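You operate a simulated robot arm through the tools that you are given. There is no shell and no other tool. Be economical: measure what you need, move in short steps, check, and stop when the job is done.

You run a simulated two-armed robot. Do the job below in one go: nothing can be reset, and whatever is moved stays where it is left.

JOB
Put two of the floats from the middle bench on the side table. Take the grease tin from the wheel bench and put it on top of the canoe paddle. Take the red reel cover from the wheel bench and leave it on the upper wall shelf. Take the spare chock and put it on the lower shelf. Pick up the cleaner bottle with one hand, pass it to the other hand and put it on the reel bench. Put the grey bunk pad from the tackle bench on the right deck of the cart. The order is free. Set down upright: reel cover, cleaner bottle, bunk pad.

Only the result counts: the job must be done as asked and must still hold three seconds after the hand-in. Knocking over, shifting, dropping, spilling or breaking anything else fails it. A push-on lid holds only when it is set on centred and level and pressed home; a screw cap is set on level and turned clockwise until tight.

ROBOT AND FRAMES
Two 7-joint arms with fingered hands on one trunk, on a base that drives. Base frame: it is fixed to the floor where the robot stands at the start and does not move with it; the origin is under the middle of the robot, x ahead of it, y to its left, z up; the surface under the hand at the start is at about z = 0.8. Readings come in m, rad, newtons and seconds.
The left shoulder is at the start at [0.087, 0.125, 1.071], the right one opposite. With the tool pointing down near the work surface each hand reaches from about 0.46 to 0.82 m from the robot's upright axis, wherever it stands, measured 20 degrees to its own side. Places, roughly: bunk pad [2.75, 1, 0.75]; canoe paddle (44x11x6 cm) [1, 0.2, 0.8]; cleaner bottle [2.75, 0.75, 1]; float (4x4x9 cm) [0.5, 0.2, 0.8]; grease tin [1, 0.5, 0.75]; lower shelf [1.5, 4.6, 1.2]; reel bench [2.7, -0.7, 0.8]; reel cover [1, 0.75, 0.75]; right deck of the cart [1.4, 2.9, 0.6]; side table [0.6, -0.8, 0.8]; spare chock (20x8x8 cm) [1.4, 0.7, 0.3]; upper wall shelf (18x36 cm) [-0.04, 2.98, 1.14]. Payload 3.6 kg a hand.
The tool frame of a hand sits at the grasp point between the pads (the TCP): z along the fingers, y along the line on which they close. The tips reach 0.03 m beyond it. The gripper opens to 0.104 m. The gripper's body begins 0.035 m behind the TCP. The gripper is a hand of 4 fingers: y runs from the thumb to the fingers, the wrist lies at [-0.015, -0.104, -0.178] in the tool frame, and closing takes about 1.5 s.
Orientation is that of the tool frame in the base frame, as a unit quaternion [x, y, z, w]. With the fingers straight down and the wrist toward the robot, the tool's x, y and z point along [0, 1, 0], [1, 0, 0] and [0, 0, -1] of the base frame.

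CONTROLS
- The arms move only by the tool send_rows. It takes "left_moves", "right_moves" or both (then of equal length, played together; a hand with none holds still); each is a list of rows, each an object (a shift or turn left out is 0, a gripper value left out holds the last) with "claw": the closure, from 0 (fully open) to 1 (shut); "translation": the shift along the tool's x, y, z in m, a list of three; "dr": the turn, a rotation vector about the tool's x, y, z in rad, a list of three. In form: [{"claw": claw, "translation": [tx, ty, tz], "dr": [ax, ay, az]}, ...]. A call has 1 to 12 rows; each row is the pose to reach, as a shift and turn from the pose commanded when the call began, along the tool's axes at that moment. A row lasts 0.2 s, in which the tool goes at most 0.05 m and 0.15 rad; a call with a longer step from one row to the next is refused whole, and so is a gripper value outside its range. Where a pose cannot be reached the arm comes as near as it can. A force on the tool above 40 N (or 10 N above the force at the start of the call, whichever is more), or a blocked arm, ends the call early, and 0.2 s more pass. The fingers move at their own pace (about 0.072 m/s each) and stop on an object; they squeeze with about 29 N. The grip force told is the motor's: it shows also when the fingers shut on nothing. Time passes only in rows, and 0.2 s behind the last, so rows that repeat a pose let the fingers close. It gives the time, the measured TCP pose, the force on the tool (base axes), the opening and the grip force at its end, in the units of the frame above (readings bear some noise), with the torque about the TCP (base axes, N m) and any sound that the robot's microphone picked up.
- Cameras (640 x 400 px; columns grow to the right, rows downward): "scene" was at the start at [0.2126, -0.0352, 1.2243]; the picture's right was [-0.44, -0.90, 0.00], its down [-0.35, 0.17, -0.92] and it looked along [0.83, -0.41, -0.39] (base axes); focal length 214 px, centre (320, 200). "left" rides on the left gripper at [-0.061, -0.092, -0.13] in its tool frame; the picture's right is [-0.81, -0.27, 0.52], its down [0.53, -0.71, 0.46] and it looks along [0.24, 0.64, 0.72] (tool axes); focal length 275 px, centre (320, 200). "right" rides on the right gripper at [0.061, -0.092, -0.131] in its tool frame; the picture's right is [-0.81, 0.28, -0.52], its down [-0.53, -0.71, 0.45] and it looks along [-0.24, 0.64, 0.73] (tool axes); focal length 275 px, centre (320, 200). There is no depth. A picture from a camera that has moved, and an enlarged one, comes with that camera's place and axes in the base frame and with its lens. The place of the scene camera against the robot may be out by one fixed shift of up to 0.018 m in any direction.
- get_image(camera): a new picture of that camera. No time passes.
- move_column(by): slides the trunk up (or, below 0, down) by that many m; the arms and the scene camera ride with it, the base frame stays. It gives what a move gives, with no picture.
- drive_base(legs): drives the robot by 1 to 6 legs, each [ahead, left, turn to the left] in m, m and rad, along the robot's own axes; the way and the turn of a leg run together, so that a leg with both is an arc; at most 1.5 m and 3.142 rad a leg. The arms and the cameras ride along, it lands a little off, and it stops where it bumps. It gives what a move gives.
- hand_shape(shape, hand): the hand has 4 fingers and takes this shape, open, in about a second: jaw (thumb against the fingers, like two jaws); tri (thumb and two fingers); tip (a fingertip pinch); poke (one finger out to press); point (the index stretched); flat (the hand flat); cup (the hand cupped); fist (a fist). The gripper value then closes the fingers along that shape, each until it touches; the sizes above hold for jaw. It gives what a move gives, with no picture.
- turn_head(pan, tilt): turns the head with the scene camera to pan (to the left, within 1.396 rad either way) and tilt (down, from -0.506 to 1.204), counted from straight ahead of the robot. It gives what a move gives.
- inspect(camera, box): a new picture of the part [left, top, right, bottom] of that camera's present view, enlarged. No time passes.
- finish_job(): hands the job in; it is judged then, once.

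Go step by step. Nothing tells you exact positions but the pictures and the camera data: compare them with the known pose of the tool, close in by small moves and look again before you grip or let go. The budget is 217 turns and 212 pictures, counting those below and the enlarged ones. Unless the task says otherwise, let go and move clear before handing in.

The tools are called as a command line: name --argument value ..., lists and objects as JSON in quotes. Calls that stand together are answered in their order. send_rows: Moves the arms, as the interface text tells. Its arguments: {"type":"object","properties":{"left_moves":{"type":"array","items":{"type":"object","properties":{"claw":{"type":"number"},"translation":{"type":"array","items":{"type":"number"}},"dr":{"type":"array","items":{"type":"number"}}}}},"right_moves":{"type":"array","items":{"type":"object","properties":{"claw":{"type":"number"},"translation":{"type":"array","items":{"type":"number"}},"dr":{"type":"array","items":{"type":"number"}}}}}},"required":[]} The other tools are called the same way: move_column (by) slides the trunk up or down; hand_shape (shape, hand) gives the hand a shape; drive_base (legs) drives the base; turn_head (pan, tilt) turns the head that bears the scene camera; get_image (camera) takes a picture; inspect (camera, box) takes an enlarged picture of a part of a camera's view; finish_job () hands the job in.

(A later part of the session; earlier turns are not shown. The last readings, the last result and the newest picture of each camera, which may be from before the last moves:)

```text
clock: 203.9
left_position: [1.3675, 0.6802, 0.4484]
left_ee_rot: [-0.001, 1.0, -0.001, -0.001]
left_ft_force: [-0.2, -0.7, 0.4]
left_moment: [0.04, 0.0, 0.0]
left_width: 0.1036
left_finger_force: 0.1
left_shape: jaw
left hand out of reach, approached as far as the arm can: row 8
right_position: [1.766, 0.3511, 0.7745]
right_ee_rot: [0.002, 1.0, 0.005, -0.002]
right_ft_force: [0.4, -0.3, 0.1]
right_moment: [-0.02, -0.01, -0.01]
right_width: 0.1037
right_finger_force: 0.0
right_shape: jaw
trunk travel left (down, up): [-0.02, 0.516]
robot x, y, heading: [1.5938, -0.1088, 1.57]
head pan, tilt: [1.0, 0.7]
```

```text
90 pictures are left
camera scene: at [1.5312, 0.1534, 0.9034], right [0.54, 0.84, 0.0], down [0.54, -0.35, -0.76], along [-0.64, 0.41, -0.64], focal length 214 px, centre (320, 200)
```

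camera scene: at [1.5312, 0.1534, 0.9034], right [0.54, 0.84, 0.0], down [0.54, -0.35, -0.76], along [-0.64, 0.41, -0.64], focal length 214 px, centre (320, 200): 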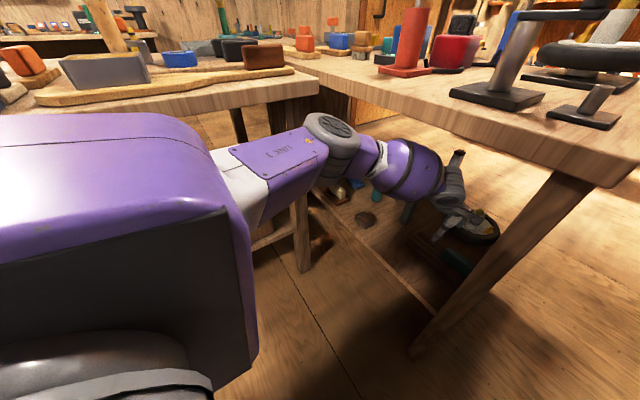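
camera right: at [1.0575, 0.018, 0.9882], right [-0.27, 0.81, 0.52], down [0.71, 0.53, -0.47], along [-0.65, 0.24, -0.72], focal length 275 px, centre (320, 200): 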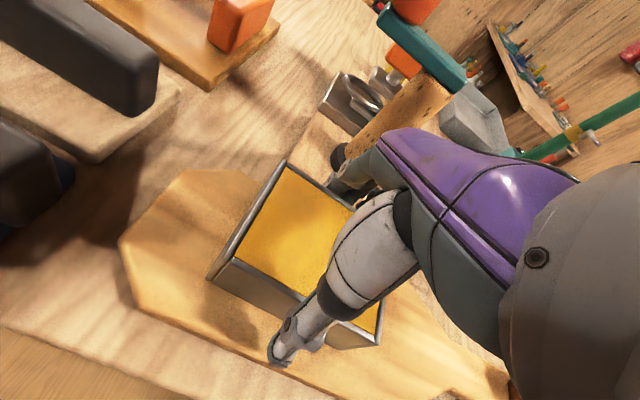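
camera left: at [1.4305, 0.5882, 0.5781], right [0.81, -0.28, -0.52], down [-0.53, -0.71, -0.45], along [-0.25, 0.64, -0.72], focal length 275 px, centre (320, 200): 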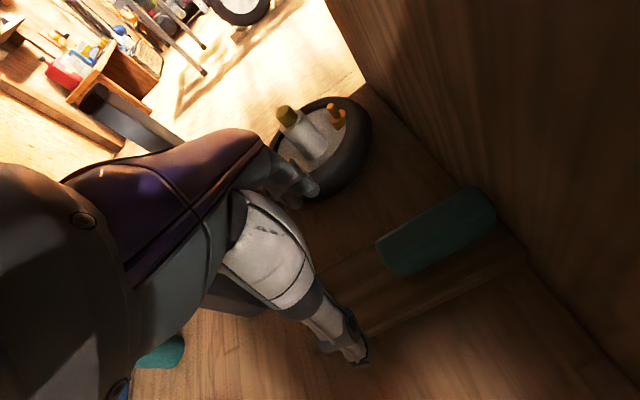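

Arm is fully under the bench. Creep forward 4 cm for reach, then lower part-way at y≈.70.

drive_base --legs '[[0.05, 0, 0]]'

send_rows --left_moves '[{"translation": [0, 0, 0]}]'

get_image --camera "left"

```text
clock: 204.8
left_position: [1.3677, 0.7302, 0.4482]
left_ee_rot: [0.0, 1.0, -0.002, -0.001]
left_ft_force: [0.4, -0.7, 0.2]
left_moment: [0.04, 0.0, 0.0]
left_width: 0.1039
left_finger_force: 0.0
left_shape: jaw
right_position: [1.7645, 0.4017, 0.774]
right_ee_rot: [0.002, 1.0, 0.006, -0.002]
right_ft_force: [-0.4, -0.4, 0.5]
right_moment: [0.01, 0.03, -0.01]
right_width: 0.1037
right_finger_force: 0.0
right_shape: jaw
trunk travel left (down, up): [-0.02, 0.516]
robot x, y, heading: [1.5889, -0.0554, 1.573]
head pan, tilt: [1.0, 0.7]
```

```text
clock: 205.2
left_position: [1.367, 0.7303, 0.4491]
left_ee_rot: [0.0, 1.0, -0.002, -0.002]
left_ft_force: [0.4, -0.4, 0.1]
left_moment: [0.03, 0.0, 0.0]
left_width: 0.1037
left_finger_force: 0.0
left_shape: jaw
right_position: [1.7635, 0.4019, 0.7773]
right_ee_rot: [0.002, 1.0, 0.005, -0.001]
right_ft_force: [0.0, -0.1, -0.5]
right_moment: [-0.02, -0.03, 0.01]
right_width: 0.1038
right_finger_force: 0.1
right_shape: jaw
trunk travel left (down, up): [-0.02, 0.516]
robot x, y, heading: [1.5936, -0.0549, 1.574]
head pan, tilt: [1.0, 0.7]
```

```text
89 pictures are left
camera left: at [1.43, 0.6378, 0.5784], right [0.81, -0.27, -0.52], down [-0.53, -0.71, -0.45], along [-0.25, 0.64, -0.72], focal length 275 px, centre (320, 200)
```

left: 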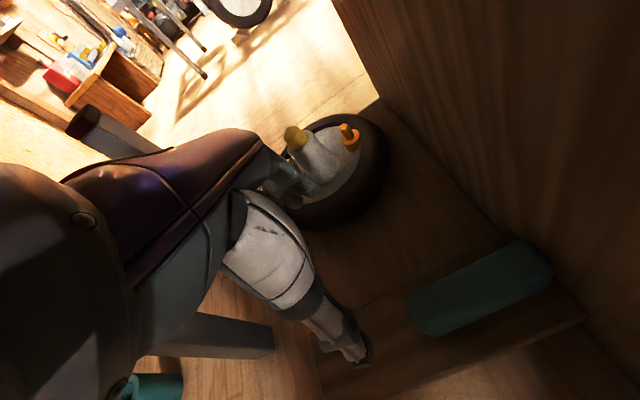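

Chock wood: y .652–.728, top ≈.32, teal starts at x 1.39. Centre at y=.69 and lower in stages.

send_rows --left_moves '[{"translation": [0.002, -0.02, 0.01]}, {"translation": [0.002, -0.04, 0.03]}, {"translation": [0.002, -0.04, 0.06]}, {"translation": [0.002, -0.04, 0.08]}, {"translation": [0.002, -0.04, 0.08]}]'

get_image --camera "left"

turn_head --pan 0.3 --tilt 0.75

inspect --camera "scene" --box '[240, 140, 380, 260]'

```text
clock: 206.4
left_position: [1.3656, 0.69, 0.3687]
left_ee_rot: [0.0, 1.0, 0.0, -0.002]
left_ft_force: [0.3, -1.3, 0.2]
left_moment: [0.01, 0.02, 0.02]
left_width: 0.1038
left_finger_force: 0.0
left_shape: jaw
right_position: [1.765, 0.3997, 0.7763]
right_ee_rot: [0.001, 1.0, 0.005, -0.001]
right_ft_force: [0.3, 0.2, -0.9]
right_moment: [0.0, 0.0, 0.03]
right_width: 0.1041
right_finger_force: 0.0
right_shape: jaw
trunk travel left (down, up): [-0.02, 0.516]
robot x, y, heading: [1.5894, -0.052, 1.571]
head pan, tilt: [1.0, 0.7]
```

```text
88 pictures are left
camera left: at [1.4279, 0.5982, 0.4986], right [0.81, -0.27, -0.52], down [-0.53, -0.71, -0.45], along [-0.25, 0.64, -0.72], focal length 275 px, centre (320, 200)
```

left: 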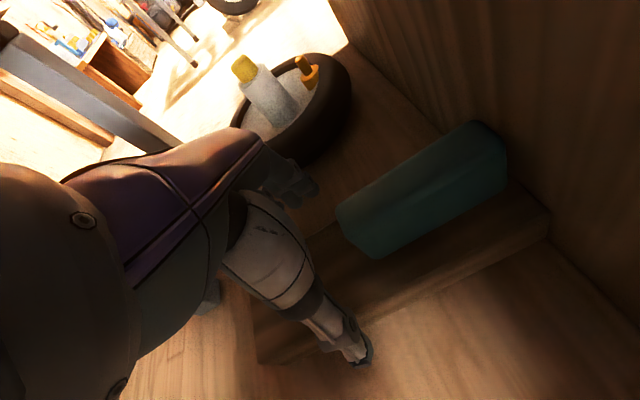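

```text
clock: 207.4
left_position: [1.3648, 0.6902, 0.3697]
left_ee_rot: [0.0, 1.0, 0.0, -0.001]
left_ft_force: [0.1, 0.3, 0.5]
left_moment: [0.01, -0.02, 0.0]
left_width: 0.104
left_finger_force: 0.0
left_shape: jaw
right_position: [1.7643, 0.401, 0.7756]
right_ee_rot: [0.0, 1.0, 0.005, -0.002]
right_ft_force: [-0.6, 0.1, 0.4]
right_moment: [0.02, 0.02, -0.02]
right_width: 0.1039
right_finger_force: 0.0
right_shape: jaw
trunk travel left (down, up): [-0.02, 0.516]
robot x, y, heading: [1.5917, -0.052, 1.572]
head pan, tilt: [0.3, 0.75]
```

```text
3.33 times, centred on (310, 200) of scene
camera zoom: at [1.578, 0.2364, 0.8992], right [0.96, 0.3, 0.0], down [0.2, -0.65, -0.73], along [-0.22, 0.7, -0.68], focal length 715 px, centre (353, 200)
```

zoom: 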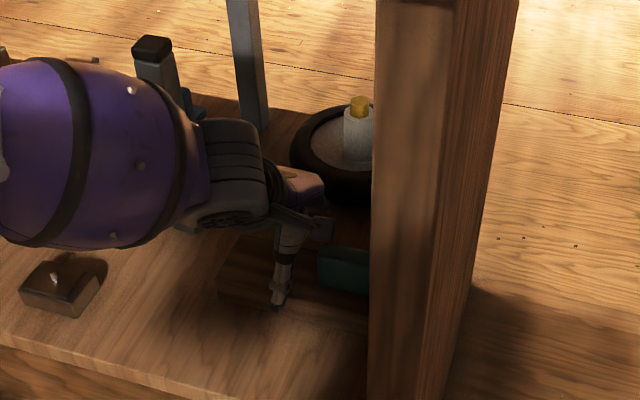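

Thumb is clear in front, fingers behind. Lower to grip height and close.

send_rows --left_moves '[{"translation": [0, 0, 0.02]}, {"translation": [0, 0, 0.035]}, {"translation": [0, 0, 0.043]}, {"translation": [0, 0, 0.043]}]'

get_image --camera "left"

```text
clock: 208.4
left_position: [1.3625, 0.6832, 0.3309]
left_ee_rot: [0.0, 1.0, 0.001, -0.001]
left_ft_force: [0.0, -0.6, 0.5]
left_moment: [0.02, 0.03, 0.0]
left_width: 0.1045
left_finger_force: 0.0
left_shape: jaw
left hand out of reach, approached as far as the arm can: row 2, 3, 4
right_position: [1.7648, 0.4014, 0.7763]
right_ee_rot: [0.001, 1.0, 0.006, -0.002]
right_ft_force: [0.3, 0.1, 0.8]
right_moment: [0.01, -0.01, 0.01]
right_width: 0.104
right_finger_force: 0.0
right_shape: jaw
trunk travel left (down, up): [-0.02, 0.516]
robot x, y, heading: [1.5888, -0.0541, 1.574]
head pan, tilt: [0.3, 0.75]
```

```text
86 pictures are left
camera left: at [1.425, 0.5908, 0.4611], right [0.81, -0.27, -0.52], down [-0.53, -0.71, -0.45], along [-0.25, 0.64, -0.72], focal length 275 px, centre (320, 200)
```

left: 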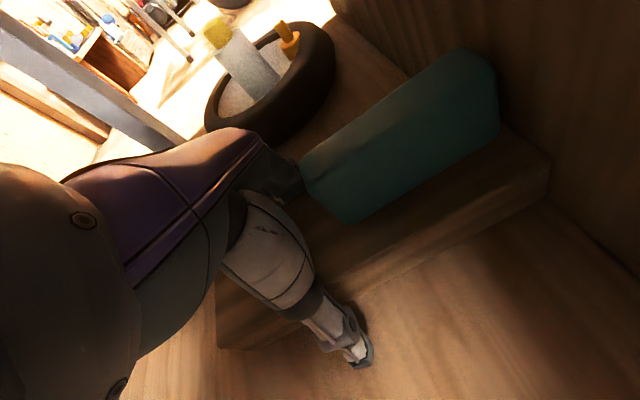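

Good enough (tips ~2 cm below the wood's top). Close.

send_rows --left_moves '[{"claw": 0.3}, {"claw": 0.6}, {"claw": 1}, {"claw": 1}, {"claw": 1}, {"claw": 1}, {"claw": 1}, {"claw": 1}]'

get_image --camera "left"

```text
clock: 210.2
left_position: [1.3617, 0.6829, 0.3315]
left_ee_rot: [0.0, 1.0, 0.0, -0.002]
left_ft_force: [-1.9, 0.2, -0.1]
left_moment: [-0.01, 0.05, -0.03]
left_width: 0.064
left_finger_force: 28.7
left_shape: jaw
right_position: [1.7645, 0.4008, 0.7753]
right_ee_rot: [0.001, 1.0, 0.006, -0.002]
right_ft_force: [-0.4, 0.7, 0.1]
right_moment: [0.02, -0.01, 0.01]
right_width: 0.1039
right_finger_force: 0.2
right_shape: jaw
trunk travel left (down, up): [-0.02, 0.516]
robot x, y, heading: [1.5904, -0.0541, 1.569]
head pan, tilt: [0.3, 0.75]
```

```text
85 pictures are left
camera left: at [1.4249, 0.5908, 0.4611], right [0.81, -0.27, -0.52], down [-0.53, -0.71, -0.45], along [-0.25, 0.64, -0.72], focal length 275 px, centre (320, 200)
```

left: 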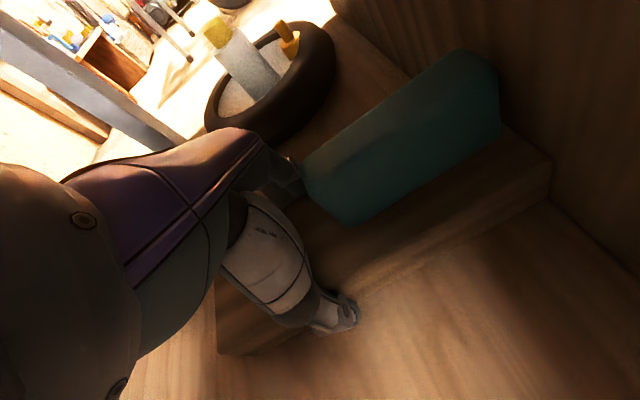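

Gripped. Lift a little, shift away from the panel, and check.

send_rows --left_moves '[{"translation": [0, 0, -0.02]}, {"translation": [0.003, 0, -0.04]}, {"translation": [0.008, 0, -0.06]}, {"translation": [0.015, -0.01, -0.07]}, {"translation": [0.015, -0.02, -0.07]}]'

get_image --camera "left"

get_image --camera "scene"

```text
clock: 211.4
left_position: [1.3465, 0.6616, 0.4018]
left_ee_rot: [0.0, 1.0, -0.001, -0.002]
left_ft_force: [-1.4, -0.4, -4.5]
left_moment: [0.01, 0.15, 0.02]
left_width: 0.064
left_finger_force: 28.5
left_shape: jaw
right_position: [1.7648, 0.4011, 0.7754]
right_ee_rot: [0.003, 1.0, 0.005, -0.002]
right_ft_force: [0.8, -0.7, 0.0]
right_moment: [-0.03, 0.01, 0.01]
right_width: 0.1039
right_finger_force: 0.1
right_shape: jaw
trunk travel left (down, up): [-0.02, 0.516]
robot x, y, heading: [1.5913, -0.0539, 1.572]
head pan, tilt: [0.3, 0.75]
```

```text
84 pictures are left
camera left: at [1.4088, 0.5706, 0.5314], right [0.81, -0.28, -0.52], down [-0.53, -0.71, -0.45], along [-0.25, 0.64, -0.72], focal length 275 px, centre (320, 200)
```

left: 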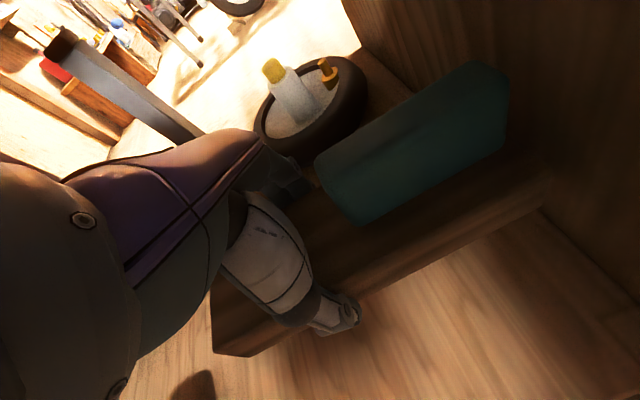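

```text
83 pictures are left
camera scene: at [1.5779, 0.2367, 0.8991], right [0.96, 0.3, 0.0], down [0.2, -0.65, -0.73], along [-0.22, 0.7, -0.68], focal length 214 px, centre (320, 200)
```

scene: 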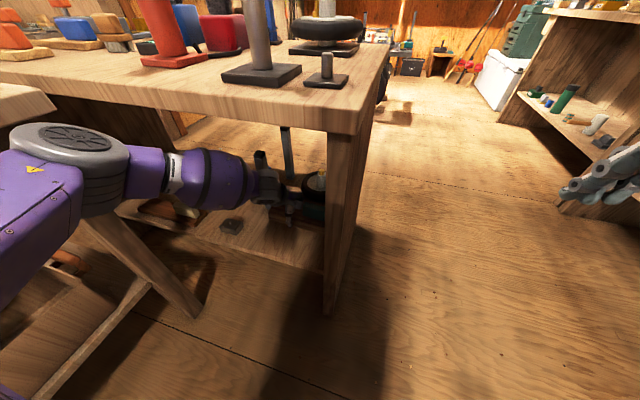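

Chock lifted cleanly. Back straight out.

drive_base --legs '[[-0.3, 0, 0], [-0.1, -0.15, 0]]'

get_image --camera "left"

get_image --camera "scene"

```text
clock: 215.1
left_position: [1.5018, 0.2663, 0.4012]
left_ee_rot: [0.003, 1.0, 0.0, -0.003]
left_ft_force: [-0.2, 0.5, -4.0]
left_moment: [0.0, 0.11, 0.05]
left_width: 0.0637
left_finger_force: 29.1
left_shape: jaw
right_position: [1.9161, 0.0012, 0.7754]
right_ee_rot: [0.004, 1.0, 0.006, -0.002]
right_ft_force: [0.3, -0.1, 0.6]
right_moment: [0.0, 0.03, 0.0]
right_width: 0.1037
right_finger_force: 0.0
right_shape: jaw
trunk travel left (down, up): [-0.02, 0.516]
robot x, y, heading: [1.7405, -0.4468, 1.56]
head pan, tilt: [0.3, 0.75]
```

```text
82 pictures are left
camera left: at [1.5625, 0.1736, 0.5312], right [0.81, -0.28, -0.52], down [-0.54, -0.71, -0.45], along [-0.24, 0.65, -0.72], focal length 275 px, centre (320, 200)
```

left: 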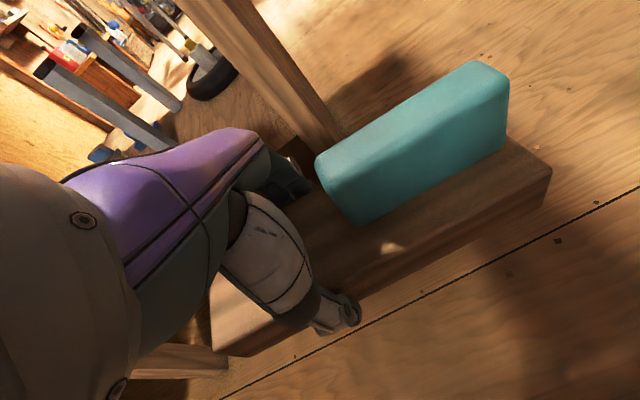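

```text
81 pictures are left
camera scene: at [1.7289, -0.1618, 0.8991], right [0.96, 0.29, 0.0], down [0.2, -0.65, -0.73], along [-0.21, 0.7, -0.68], focal length 214 px, centre (320, 200)
```

scene: 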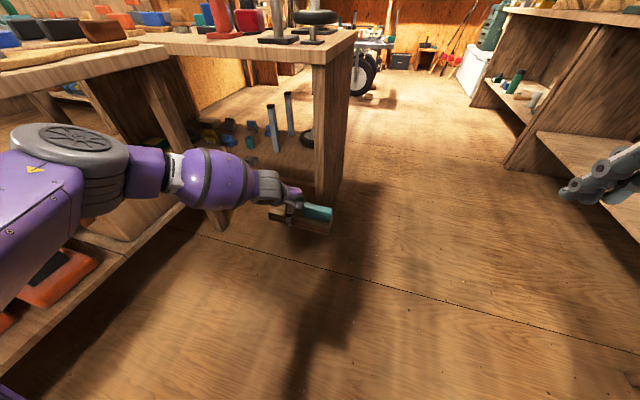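

Chock is in the left hand. Raise the trunk, tuck the left hand in, and head for the bunk pad with the right hand.

move_column --by 0.45

send_rows --left_moves '[{"translation": [-0.02, -0.03, -0.03]}, {"translation": [-0.04, -0.06, -0.06]}, {"translation": [-0.06, -0.09, -0.09]}, {"translation": [-0.08, -0.12, -0.12]}, {"translation": [-0.08, -0.15, -0.15]}, {"translation": [-0.08, -0.18, -0.18]}, {"translation": [-0.08, -0.2, -0.2]}]'

drive_base --legs '[[0.3, -0.22, 0], [0.6, -0.1, 0]]'

get_image --camera "scene"

```text
refused: 0.45 is not a number from -0.4 to 0.4
```

```text
clock: 216.7
left_position: [1.5814, 0.0653, 0.6011]
left_ee_rot: [0.004, 1.0, 0.0, -0.002]
left_ft_force: [0.8, -1.1, -4.2]
left_moment: [0.02, 0.14, 0.02]
left_width: 0.0635
left_finger_force: 29.5
left_shape: jaw
right_position: [1.9177, 0.0011, 0.7764]
right_ee_rot: [0.006, 1.0, 0.005, -0.002]
right_ft_force: [0.2, 0.1, -0.4]
right_moment: [-0.01, 0.01, 0.01]
right_width: 0.1037
right_finger_force: 0.1
right_shape: jaw
trunk travel left (down, up): [-0.02, 0.516]
robot x, y, heading: [1.7392, -0.4528, 1.565]
head pan, tilt: [0.3, 0.75]
```

```text
clock: 222.2
left_position: [1.8967, 0.9519, 0.6016]
left_ee_rot: [-0.004, 1.0, 0.0, -0.002]
left_ft_force: [0.0, -1.1, -4.1]
left_moment: [-0.02, 0.1, -0.04]
left_width: 0.0638
left_finger_force: 29.4
left_shape: jaw
right_position: [2.2323, 0.8931, 0.7751]
right_ee_rot: [-0.002, 1.0, 0.006, -0.001]
right_ft_force: [0.4, 0.1, 0.6]
right_moment: [0.02, 0.01, 0.03]
right_width: 0.1037
right_finger_force: 0.1
right_shape: jaw
trunk travel left (down, up): [-0.02, 0.516]
robot x, y, heading: [2.0664, 0.4384, 1.573]
head pan, tilt: [0.3, 0.75]
```

```text
80 pictures are left
camera scene: at [2.0484, 0.7274, 0.8991], right [0.95, 0.3, 0.0], down [0.21, -0.65, -0.73], along [-0.22, 0.7, -0.68], focal length 214 px, centre (320, 200)
```

scene: 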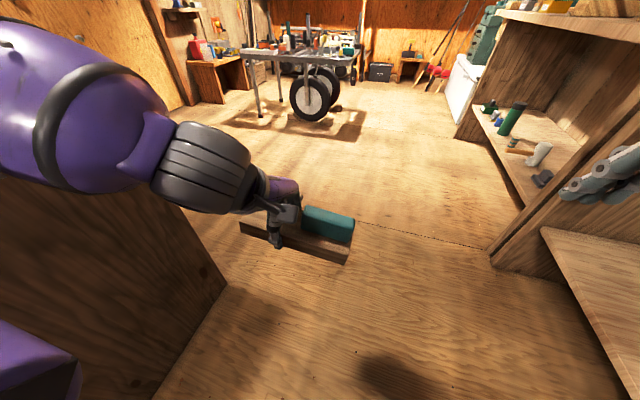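

move_column --by 0.39

drive_base --legs '[[0.55, 0.0, 0], [0, 0, -1.573]]'

turn_head --pan -0.1 --tilt 0.65

get_image --camera "scene"

```text
clock: 226.0
left_position: [1.8958, 0.9525, 0.9908]
left_ee_rot: [-0.004, 1.0, -0.001, -0.001]
left_ft_force: [-0.2, -0.7, -4.3]
left_moment: [-0.04, 0.14, 0.04]
left_width: 0.0638
left_finger_force: 28.5
left_shape: jaw
right_position: [2.2341, 0.894, 1.166]
right_ee_rot: [-0.002, 1.0, 0.006, -0.002]
right_ft_force: [0.5, -0.1, 0.2]
right_moment: [0.0, 0.02, -0.01]
right_width: 0.1037
right_finger_force: 0.0
right_shape: jaw
trunk travel left (down, up): [-0.41, 0.126]
robot x, y, heading: [2.0609, 0.4362, 1.578]
head pan, tilt: [0.3, 0.75]
```

```text
clock: 233.0
left_position: [2.5779, 1.1559, 0.9905]
left_ee_rot: [0.707, 0.707, 0.001, -0.002]
left_ft_force: [-0.2, 0.3, -4.4]
left_moment: [0.11, 0.0, 0.0]
left_width: 0.0636
left_finger_force: 28.8
left_shape: jaw
right_position: [2.5161, 0.8196, 1.1656]
right_ee_rot: [0.708, 0.706, 0.005, 0.003]
right_ft_force: [0.1, -0.2, -0.2]
right_moment: [-0.01, 0.0, -0.02]
right_width: 0.1038
right_finger_force: 0.0
right_shape: jaw
trunk travel left (down, up): [-0.41, 0.126]
robot x, y, heading: [2.0629, 0.9892, 0.002]
head pan, tilt: [0.3, 0.75]
```

```text
clock: 233.9
left_position: [2.5767, 1.156, 0.9916]
left_ee_rot: [0.706, 0.708, 0.001, -0.001]
left_ft_force: [-0.1, 0.4, -3.2]
left_moment: [0.14, 0.01, -0.03]
left_width: 0.0633
left_finger_force: 28.5
left_shape: jaw
right_position: [2.5162, 0.8207, 1.1655]
right_ee_rot: [0.708, 0.706, 0.005, 0.003]
right_ft_force: [0.0, 0.3, -0.9]
right_moment: [0.0, -0.01, -0.01]
right_width: 0.104
right_finger_force: 0.1
right_shape: jaw
trunk travel left (down, up): [-0.41, 0.126]
robot x, y, heading: [2.0614, 0.9907, 0.003]
head pan, tilt: [-0.099, 0.649]
```

```text
79 pictures are left
camera scene: at [2.2505, 0.99, 1.3114], right [-0.1, -1.0, 0.0], down [-0.6, 0.06, -0.8], along [0.79, -0.08, -0.6], focal length 214 px, centre (320, 200)
```

scene: 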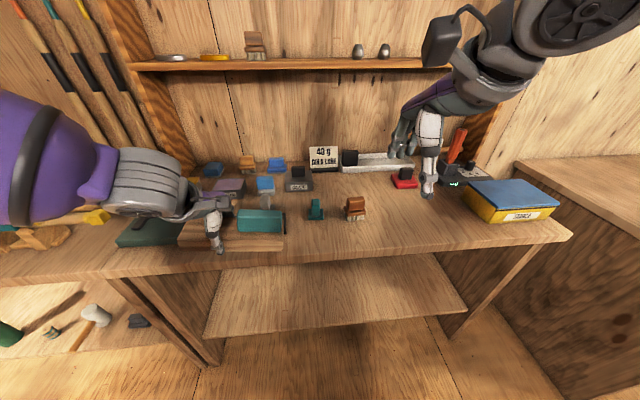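

Pad at ≈[2.87,1.12]. Raise/tuck the left hand, and shift so the pad is on the right-hand side.

send_rows --left_moves '[{"translation": [0, -0.03, -0.03]}, {"translation": [0.01, -0.06, -0.06]}, {"translation": [0.02, -0.09, -0.09]}, {"translation": [0.03, -0.11, -0.12]}, {"translation": [0.04, -0.12, -0.15]}]'

drive_base --legs '[[0.08, 0.32, 0]]'

get_image --camera "scene"

get_image --camera "right"

```text
clock: 235.1
left_position: [2.4553, 1.1947, 1.1402]
left_ee_rot: [0.707, 0.708, 0.001, -0.002]
left_ft_force: [0.1, 0.2, -4.3]
left_moment: [0.18, 0.01, -0.03]
left_width: 0.0633
left_finger_force: 28.8
left_shape: jaw
right_position: [2.5152, 0.8202, 1.1664]
right_ee_rot: [0.708, 0.706, 0.004, 0.003]
right_ft_force: [0.4, 0.4, 0.5]
right_moment: [-0.01, -0.02, 0.02]
right_width: 0.1034
right_finger_force: 0.1
right_shape: jaw
trunk travel left (down, up): [-0.41, 0.126]
robot x, y, heading: [2.0595, 0.9933, 0.005]
head pan, tilt: [-0.099, 0.649]
```

```text
clock: 238.5
left_position: [2.5386, 1.5163, 1.1404]
left_ee_rot: [0.707, 0.707, 0.0, -0.001]
left_ft_force: [-0.6, 0.6, -3.1]
left_moment: [0.1, 0.0, 0.01]
left_width: 0.0634
left_finger_force: 29.4
left_shape: jaw
right_position: [2.5951, 1.1407, 1.1648]
right_ee_rot: [0.709, 0.705, 0.005, 0.003]
right_ft_force: [-0.3, -0.6, 1.1]
right_moment: [-0.02, -0.03, 0.01]
right_width: 0.1036
right_finger_force: 0.1
right_shape: jaw
trunk travel left (down, up): [-0.41, 0.126]
robot x, y, heading: [2.1415, 1.3139, 0.005]
head pan, tilt: [-0.099, 0.649]
```

```text
78 pictures are left
camera scene: at [2.3312, 1.3115, 1.3114], right [-0.1, -0.99, 0.0], down [-0.6, 0.06, -0.8], along [0.79, -0.08, -0.6], focal length 214 px, centre (320, 200)
```

scene: 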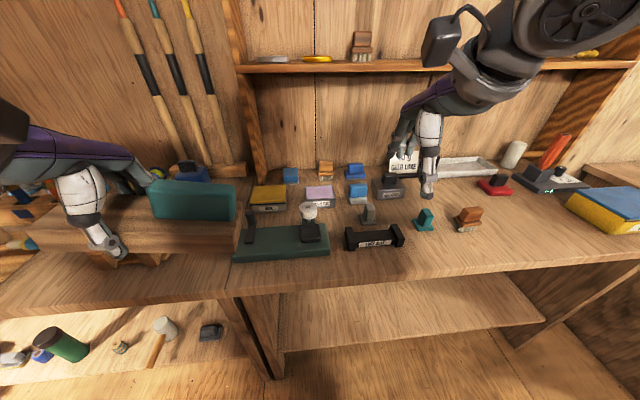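

```text
77 pictures are left
camera right: at [2.5028, 1.2024, 1.2964], right [0.27, -0.81, 0.52], down [-0.71, -0.53, -0.46], along [0.65, -0.24, -0.72], focal length 275 px, centre (320, 200)
```

right: 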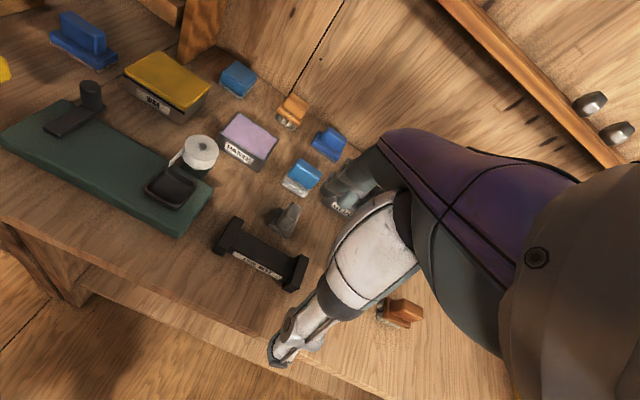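

Grey pad ≈[2.83,1.10]. Hover the right hand above with fingers half closed.

send_rows --right_moves '[{"translation": [-0.01, 0.04, 0.01], "claw": 0.3}, {"translation": [-0.02, 0.08, 0.02], "claw": 0.3}, {"translation": [-0.03, 0.12, 0.04], "claw": 0.3}, {"translation": [-0.04, 0.16, 0.06], "claw": 0.3}, {"translation": [-0.04, 0.2, 0.08], "claw": 0.3}, {"translation": [-0.04, 0.225, 0.11], "claw": 0.3}, {"translation": [-0.04, 0.225, 0.14], "claw": 0.3}, {"translation": [-0.04, 0.225, 0.16], "claw": 0.3}]'

get_image --camera "right"

inspect --camera "scene" --box '[300, 130, 480, 260]'

```text
clock: 240.3
left_position: [2.5378, 1.5164, 1.1398]
left_ee_rot: [0.707, 0.707, 0.001, -0.002]
left_ft_force: [0.1, 0.2, -5.0]
left_moment: [0.14, -0.01, -0.05]
left_width: 0.0633
left_finger_force: 28.7
left_shape: jaw
right_position: [2.824, 1.0994, 1.0071]
right_ee_rot: [0.709, 0.705, 0.005, 0.002]
right_ft_force: [-0.6, 0.5, -0.1]
right_moment: [-0.01, 0.01, 0.0]
right_width: 0.0732
right_finger_force: 0.0
right_shape: jaw
trunk travel left (down, up): [-0.41, 0.126]
robot x, y, heading: [2.1409, 1.3115, -0.003]
head pan, tilt: [-0.099, 0.649]
```

```text
76 pictures are left
camera right: at [2.7315, 1.161, 1.1383], right [0.27, -0.81, 0.52], down [-0.71, -0.53, -0.46], along [0.65, -0.24, -0.72], focal length 275 px, centre (320, 200)
```

right: 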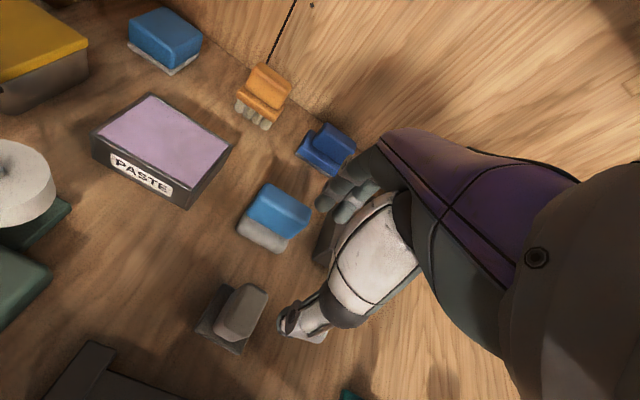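

```text
3.08 times, centred on (390, 195) of scene
camera zoom: at [2.3316, 1.3113, 1.3113], right [-0.1, -0.99, 0.0], down [-0.6, 0.06, -0.8], along [0.79, -0.08, -0.6], focal length 660 px, centre (105, 215)
```

zoom: 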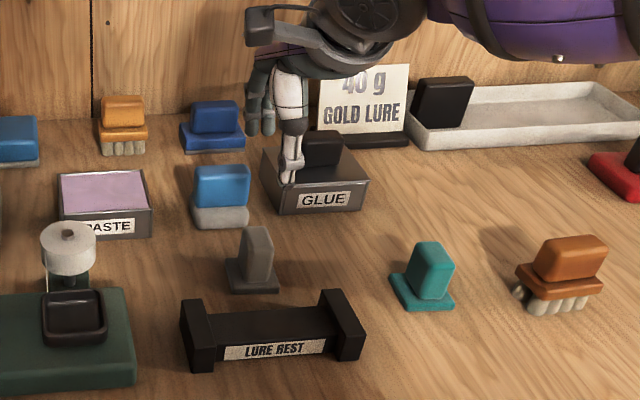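

Pad block top ≈[2.818,1.10,.87], narrow in y. Rotate the hand 90° to close along y, opening reduced.

send_rows --right_moves '[{"dr": [0, 0, 0.1428], "claw": 0.45}, {"dr": [0, 0, 0.2856]}, {"dr": [0, 0, 0.4284]}, {"dr": [0, 0, 0.5712]}, {"dr": [0, 0, 0.714]}, {"dr": [0, 0, 0.8568]}, {"dr": [0, 0, 0.9996]}, {"dr": [0, 0, 1.1424]}, {"dr": [0, 0, 1.2852]}, {"dr": [0, 0, 1.428]}, {"dr": [0, 0, 1.5708]}, {"translation": [0, -0.003, 0.02], "dr": [0, 0, 1.5708]}]'

get_image --camera "right"

inspect --camera "scene" --box '[300, 130, 480, 260]'

```text
clock: 242.9
left_position: [2.5398, 1.5162, 1.1376]
left_ee_rot: [0.707, 0.707, 0.001, -0.001]
left_ft_force: [0.5, 0.1, -4.2]
left_moment: [0.12, 0.03, -0.01]
left_width: 0.0633
left_finger_force: 28.9
left_shape: jaw
right_position: [2.747, 1.0214, 1.036]
right_ee_rot: [1.0, -0.003, 0.004, -0.002]
right_ft_force: [-0.5, -0.4, -0.1]
right_moment: [0.0, 0.03, 0.02]
right_width: 0.0573
right_finger_force: 0.0
right_shape: jaw
right hand out of reach, approached as far as the arm can: row 4, 5, 6, 7, 8, 9, 10, 11, 12
trunk travel left (down, up): [-0.41, 0.126]
robot x, y, heading: [2.1464, 1.3141, -0.001]
head pan, tilt: [-0.099, 0.649]
```

```text
74 pictures are left
camera right: at [2.808, 1.1133, 1.1681], right [-0.82, -0.27, 0.51], down [-0.52, 0.72, -0.46], along [-0.24, -0.64, -0.73], focal length 275 px, centre (320, 200)
```

right: 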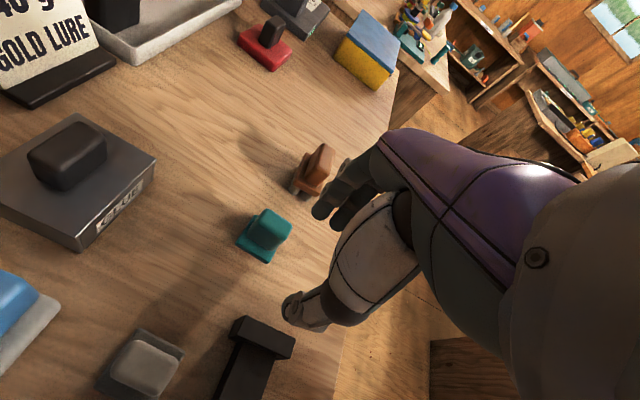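

```text
3.08 times, centred on (390, 195) of scene
camera zoom: at [2.3322, 1.3121, 1.3112], right [-0.1, -0.99, 0.0], down [-0.6, 0.06, -0.8], along [0.79, -0.08, -0.61], focal length 660 px, centre (105, 215)
```

zoom: 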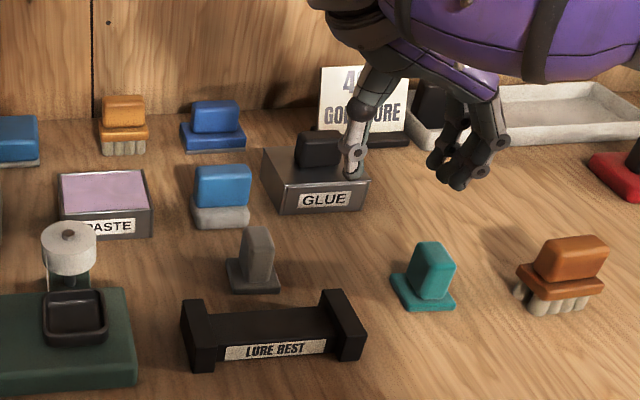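

Out of reach slightly; drive 10 cm forward and re-centre.

drive_base --legs '[[0.1, 0.05, 0]]'

send_rows --right_moves '[{"translation": [0, 0, 0]}]'

get_image --camera "right"

```text
clock: 244.1
left_position: [2.6376, 1.5637, 1.1391]
left_ee_rot: [0.708, 0.706, 0.001, -0.002]
left_ft_force: [0.0, -0.8, -3.2]
left_moment: [0.12, -0.02, 0.0]
left_width: 0.0637
left_finger_force: 28.9
left_shape: jaw
right_position: [2.8442, 1.069, 1.0363]
right_ee_rot: [1.0, -0.003, 0.005, -0.002]
right_ft_force: [0.0, 0.4, -0.1]
right_moment: [-0.03, 0.01, -0.02]
right_width: 0.0572
right_finger_force: 0.2
right_shape: jaw
trunk travel left (down, up): [-0.41, 0.126]
robot x, y, heading: [2.2377, 1.3623, -0.006]
head pan, tilt: [-0.099, 0.649]
```

```text
clock: 244.5
left_position: [2.6357, 1.5642, 1.1395]
left_ee_rot: [0.708, 0.706, 0.001, -0.002]
left_ft_force: [-0.4, 0.2, -3.4]
left_moment: [0.13, -0.01, 0.01]
left_width: 0.0633
left_finger_force: 29.3
left_shape: jaw
right_position: [2.8435, 1.0685, 1.0365]
right_ee_rot: [1.0, -0.003, 0.005, -0.002]
right_ft_force: [-0.5, 0.7, 0.3]
right_moment: [0.0, 0.03, 0.05]
right_width: 0.0571
right_finger_force: 0.1
right_shape: jaw
trunk travel left (down, up): [-0.41, 0.126]
robot x, y, heading: [2.2363, 1.3641, -0.002]
head pan, tilt: [-0.099, 0.649]
```

```text
72 pictures are left
camera right: at [2.9039, 1.1605, 1.1685], right [-0.82, -0.27, 0.51], down [-0.52, 0.72, -0.46], along [-0.24, -0.64, -0.73], focal length 275 px, centre (320, 200)
```

right: 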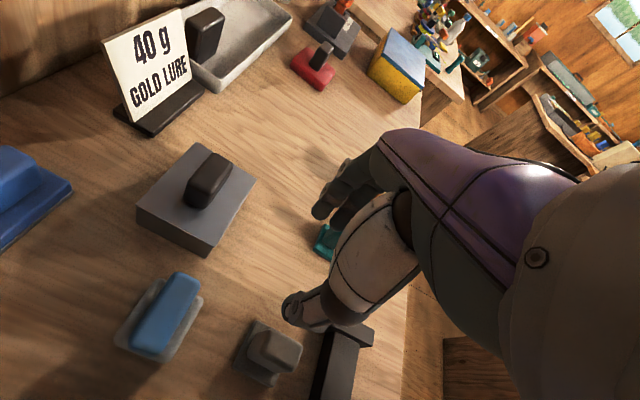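

Re-centre over the pad at [2.80,1.10] and lower part-way.

send_rows --right_moves '[{"translation": [-0.02, -0.015, 0]}, {"translation": [-0.042, -0.031, 0]}, {"translation": [-0.042, -0.031, 0.04]}, {"translation": [-0.042, -0.031, 0.08]}, {"translation": [-0.042, -0.031, 0.08]}]'

get_image --camera "right"

inspect --camera "scene" --box '[280, 130, 460, 260]'

```text
clock: 245.7
left_position: [2.6348, 1.5644, 1.1404]
left_ee_rot: [0.707, 0.707, 0.001, -0.002]
left_ft_force: [0.5, 0.9, -4.0]
left_moment: [0.13, 0.0, 0.0]
left_width: 0.0631
left_finger_force: 29.1
left_shape: jaw
right_position: [2.8027, 1.1012, 0.9572]
right_ee_rot: [1.0, -0.004, 0.005, -0.001]
right_ft_force: [-0.5, 0.2, -0.2]
right_moment: [0.0, 0.02, -0.04]
right_width: 0.0574
right_finger_force: 0.2
right_shape: jaw
trunk travel left (down, up): [-0.41, 0.126]
robot x, y, heading: [2.2397, 1.3626, -0.004]
head pan, tilt: [-0.099, 0.649]
```

```text
71 pictures are left
camera right: at [2.8638, 1.1926, 1.0889], right [-0.82, -0.27, 0.51], down [-0.52, 0.72, -0.46], along [-0.24, -0.64, -0.73], focal length 275 px, centre (320, 200)
```

right: 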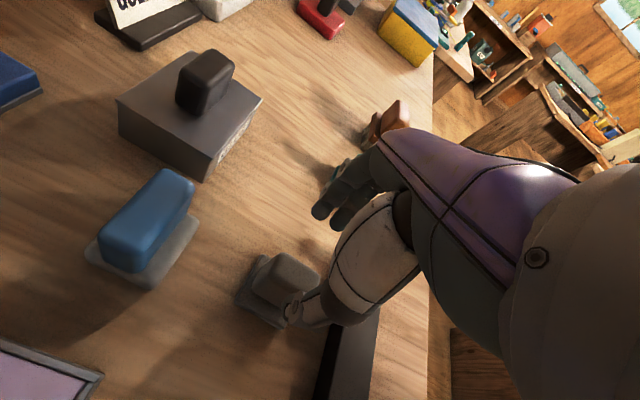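

```text
3.08 times, centred on (370, 195) of scene
camera zoom: at [2.4287, 1.36, 1.3114], right [-0.1, -0.99, 0.0], down [-0.6, 0.06, -0.8], along [0.79, -0.08, -0.6], focal length 660 px, centre (166, 215)
```

zoom: 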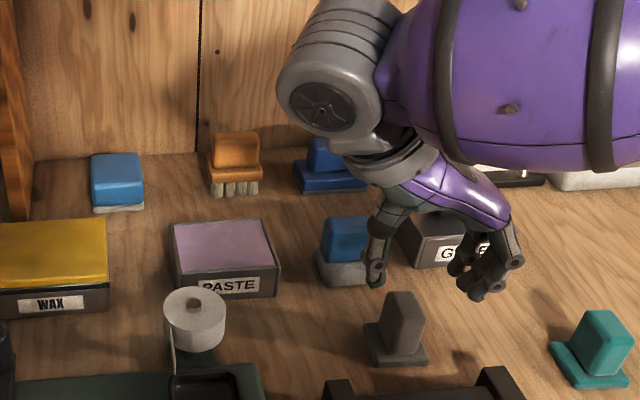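

Block top at [2.801,1.104,.886]. Lower to TCP z≈.878 and grip.

send_rows --right_moves '[{"translation": [0, -0.003, 0.03]}, {"translation": [0, -0.003, 0.055]}, {"translation": [0, -0.003, 0.07]}, {"translation": [0, -0.003, 0.078]}, {"translation": [0, -0.003, 0.078]}]'

get_image --camera "right"

inspect --camera "scene" --box '[300, 150, 460, 270]'

```text
clock: 246.9
left_position: [2.6365, 1.5645, 1.1394]
left_ee_rot: [0.707, 0.707, 0.001, 0.0]
left_ft_force: [-0.7, -0.6, -3.5]
left_moment: [0.15, 0.02, 0.03]
left_width: 0.0631
left_finger_force: 28.9
left_shape: jaw
right_position: [2.8029, 1.101, 0.8809]
right_ee_rot: [1.0, -0.004, 0.008, -0.001]
right_ft_force: [1.4, -1.1, 9.7]
right_moment: [-0.34, -0.01, 0.0]
right_width: 0.0575
right_finger_force: 0.1
right_shape: jaw
right hand out of reach, approached as far as the arm can: row 4, 5
trunk travel left (down, up): [-0.41, 0.126]
robot x, y, heading: [2.2389, 1.3614, -0.005]
head pan, tilt: [-0.099, 0.649]
```

```text
69 pictures are left
camera right: at [2.8613, 1.1929, 1.0136], right [-0.82, -0.27, 0.5], down [-0.52, 0.72, -0.46], along [-0.24, -0.64, -0.73], focal length 275 px, centre (320, 200)
```

right: 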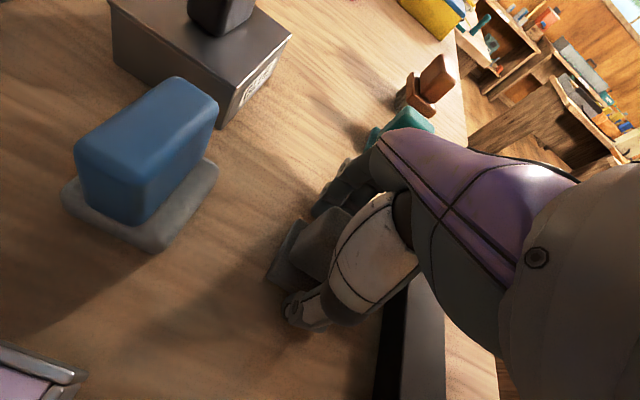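

```text
3.33 times, centred on (380, 210) of scene
camera zoom: at [2.4282, 1.3603, 1.3116], right [-0.1, -0.99, 0.0], down [-0.6, 0.06, -0.8], along [0.79, -0.08, -0.6], focal length 715 px, centre (120, 167)
```

zoom: 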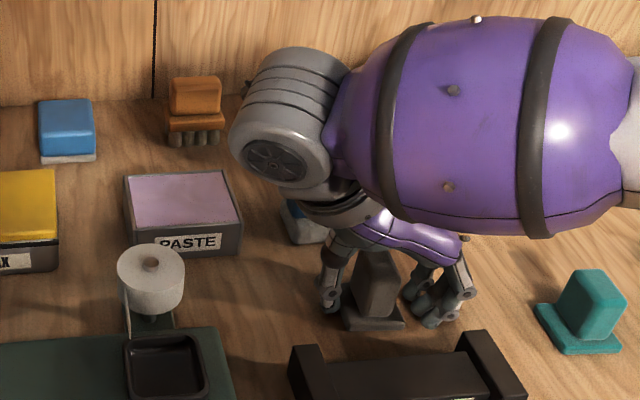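

Fingertips touch the base plate; raise 4 mm and close.

send_rows --right_moves '[{"translation": [0, 0, -0.005]}, {"translation": [0, 0, -0.005], "claw": 0.7}, {"translation": [0, 0, -0.005], "claw": 1}, {"translation": [0, 0, -0.005], "claw": 1}, {"translation": [0, 0, -0.005], "claw": 1}, {"translation": [0, 0, -0.005], "claw": 1}, {"translation": [0, 0, -0.005], "claw": 1}]'

send_rows --right_moves '[{"translation": [0, 0, -0.02]}, {"translation": [0, 0, -0.06]}, {"translation": [0, 0, -0.1]}, {"translation": [0, 0, -0.14]}]'

get_image --camera "right"

get_image --camera "scene"

```text
clock: 248.5
left_position: [2.6346, 1.5638, 1.1404]
left_ee_rot: [0.708, 0.706, 0.002, -0.001]
left_ft_force: [-0.1, -0.5, -3.9]
left_moment: [0.11, -0.02, -0.01]
left_width: 0.0634
left_finger_force: 28.2
left_shape: jaw
right_position: [2.802, 1.1009, 0.8871]
right_ee_rot: [1.0, -0.003, 0.007, -0.001]
right_ft_force: [2.4, -2.8, 27.0]
right_moment: [-0.27, -0.07, -0.04]
right_width: 0.0355
right_finger_force: 29.0
right_shape: jaw
trunk travel left (down, up): [-0.41, 0.126]
robot x, y, heading: [2.2371, 1.3638, 0.001]
head pan, tilt: [-0.099, 0.649]
```

```text
clock: 249.5
left_position: [2.6356, 1.5639, 1.1395]
left_ee_rot: [0.708, 0.707, 0.001, -0.001]
left_ft_force: [0.7, 0.1, -2.8]
left_moment: [0.12, 0.04, 0.02]
left_width: 0.0636
left_finger_force: 29.3
left_shape: jaw
right_position: [2.7991, 1.0975, 1.0247]
right_ee_rot: [1.0, -0.003, 0.006, -0.002]
right_ft_force: [0.0, 0.0, -0.6]
right_moment: [0.0, -0.03, -0.02]
right_width: 0.0336
right_finger_force: 28.9
right_shape: jaw
trunk travel left (down, up): [-0.41, 0.126]
robot x, y, heading: [2.2392, 1.3596, -0.0]
head pan, tilt: [-0.099, 0.649]
```

```text
67 pictures are left
camera right: at [2.8582, 1.1898, 1.1576], right [-0.82, -0.27, 0.51], down [-0.52, 0.72, -0.46], along [-0.24, -0.64, -0.73], focal length 275 px, centre (320, 200)
```

right: 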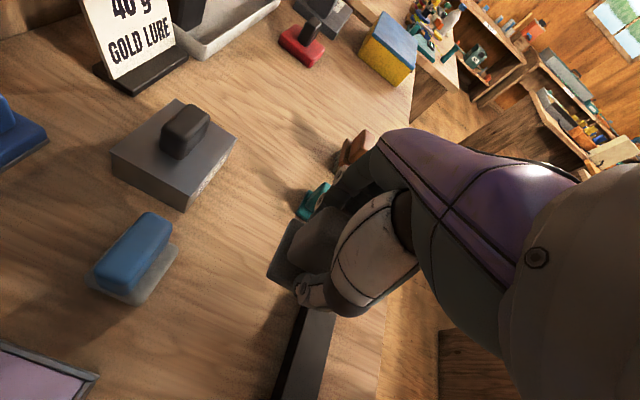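

```text
66 pictures are left
camera scene: at [2.4282, 1.3602, 1.3115], right [-0.1, -0.99, 0.0], down [-0.6, 0.06, -0.8], along [0.79, -0.08, -0.6], focal length 214 px, centre (320, 200)
```

scene: 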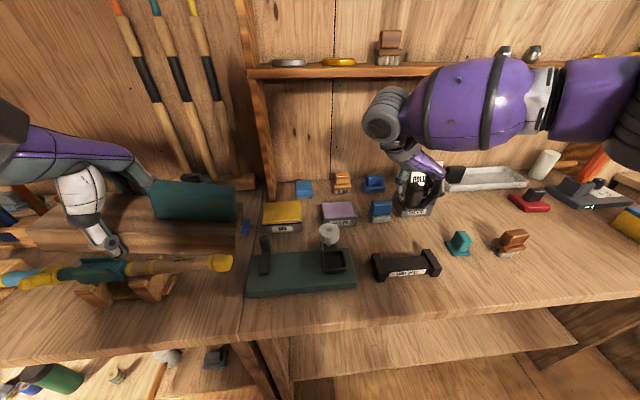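

Pad is held. Raise it, back off, turn the wrist back, and head to the cart.

send_rows --right_moves '[{"translation": [-0.02, 0, -0.03]}, {"translation": [-0.05, 0, -0.05]}, {"translation": [-0.08, 0, -0.07]}, {"translation": [-0.11, 0, -0.09]}, {"translation": [-0.14, 0, -0.1]}]'

drive_base --legs '[[-0.25, 0.05, 0], [0, 0.15, 1.571]]'

send_rows --right_moves '[{"dr": [0, 0, -0.1428]}, {"dr": [0, 0, -0.2856]}, {"dr": [0, 0, -0.4284]}, {"dr": [0, 0, -0.5712]}, {"dr": [0, 0, -0.714]}, {"dr": [0, 0, -0.8568]}, {"dr": [0, 0, -0.9996]}, {"dr": [0, 0, -1.1424]}, {"dr": [0, 0, -1.2852]}, {"dr": [0, 0, -1.428]}, {"dr": [0, 0, -1.5708]}]'

turn_head --pan 0.4 --tilt 0.5

get_image --camera "scene"

```text
clock: 250.7
left_position: [2.6354, 1.5643, 1.1399]
left_ee_rot: [0.708, 0.706, 0.002, -0.002]
left_ft_force: [-0.1, 0.1, -3.0]
left_moment: [0.16, 0.01, 0.02]
left_width: 0.0634
left_finger_force: 29.0
left_shape: jaw
right_position: [2.6555, 1.0994, 1.1237]
right_ee_rot: [1.0, -0.003, 0.005, -0.001]
right_ft_force: [-0.5, 0.4, -0.2]
right_moment: [-0.02, 0.01, -0.04]
right_width: 0.0338
right_finger_force: 28.7
right_shape: jaw
trunk travel left (down, up): [-0.41, 0.126]
robot x, y, heading: [2.2385, 1.3618, -0.008]
head pan, tilt: [-0.099, 0.649]
```

```text
clock: 256.4
left_position: [1.6843, 1.9014, 1.1399]
left_ee_rot: [-0.009, 1.0, -0.002, -0.002]
left_ft_force: [-0.5, -0.9, -4.2]
left_moment: [-0.01, 0.09, 0.0]
left_width: 0.0631
left_finger_force: 29.0
left_shape: jaw
right_position: [2.1454, 1.9305, 1.122]
right_ee_rot: [0.702, 0.712, 0.003, -0.005]
right_ft_force: [1.1, 0.1, -0.2]
right_moment: [0.01, 0.01, -0.01]
right_width: 0.0335
right_finger_force: 28.8
right_shape: jaw
trunk travel left (down, up): [-0.41, 0.126]
robot x, y, heading: [1.8931, 1.5048, 1.589]
head pan, tilt: [-0.099, 0.649]
```

```text
clock: 258.8
left_position: [1.6838, 1.9013, 1.1407]
left_ee_rot: [-0.01, 1.0, -0.001, -0.003]
left_ft_force: [-0.1, 0.1, -3.0]
left_moment: [-0.01, 0.19, 0.0]
left_width: 0.0631
left_finger_force: 29.1
left_shape: jaw
right_position: [2.1473, 1.9317, 1.1229]
right_ee_rot: [-0.008, 1.0, 0.006, -0.002]
right_ft_force: [-0.3, 0.3, -0.9]
right_moment: [0.01, 0.03, -0.02]
right_width: 0.0333
right_finger_force: 29.3
right_shape: jaw
trunk travel left (down, up): [-0.41, 0.126]
robot x, y, heading: [1.8912, 1.5073, 1.588]
head pan, tilt: [-0.099, 0.649]
```

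```text
clock: 259.7
left_position: [1.6832, 1.9006, 1.14]
left_ee_rot: [-0.01, 1.0, 0.0, -0.002]
left_ft_force: [0.1, -0.3, -3.1]
left_moment: [0.01, 0.13, 0.02]
left_width: 0.0629
left_finger_force: 28.5
left_shape: jaw
right_position: [2.1481, 1.9317, 1.122]
right_ee_rot: [-0.006, 1.0, 0.006, -0.002]
right_ft_force: [0.0, 0.3, -0.5]
right_moment: [0.0, 0.0, 0.02]
right_width: 0.0334
right_finger_force: 28.5
right_shape: jaw
trunk travel left (down, up): [-0.41, 0.126]
robot x, y, heading: [1.8916, 1.5052, 1.587]
head pan, tilt: [0.4, 0.499]
```

```text
65 pictures are left
camera scene: at [1.8659, 1.6888, 1.3247], right [0.91, 0.4, 0.0], down [0.19, -0.44, -0.88], along [-0.35, 0.8, -0.48], focal length 214 px, centre (320, 200)
```

scene: 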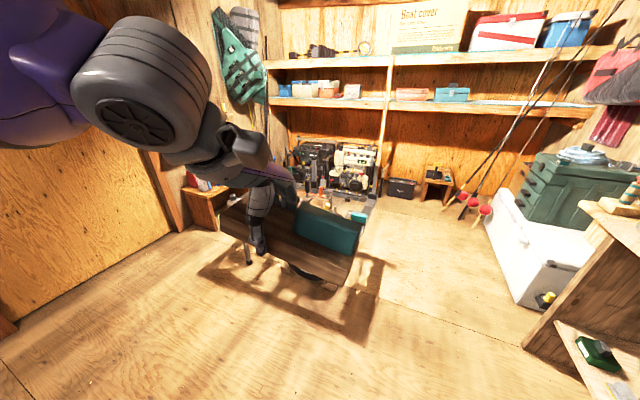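

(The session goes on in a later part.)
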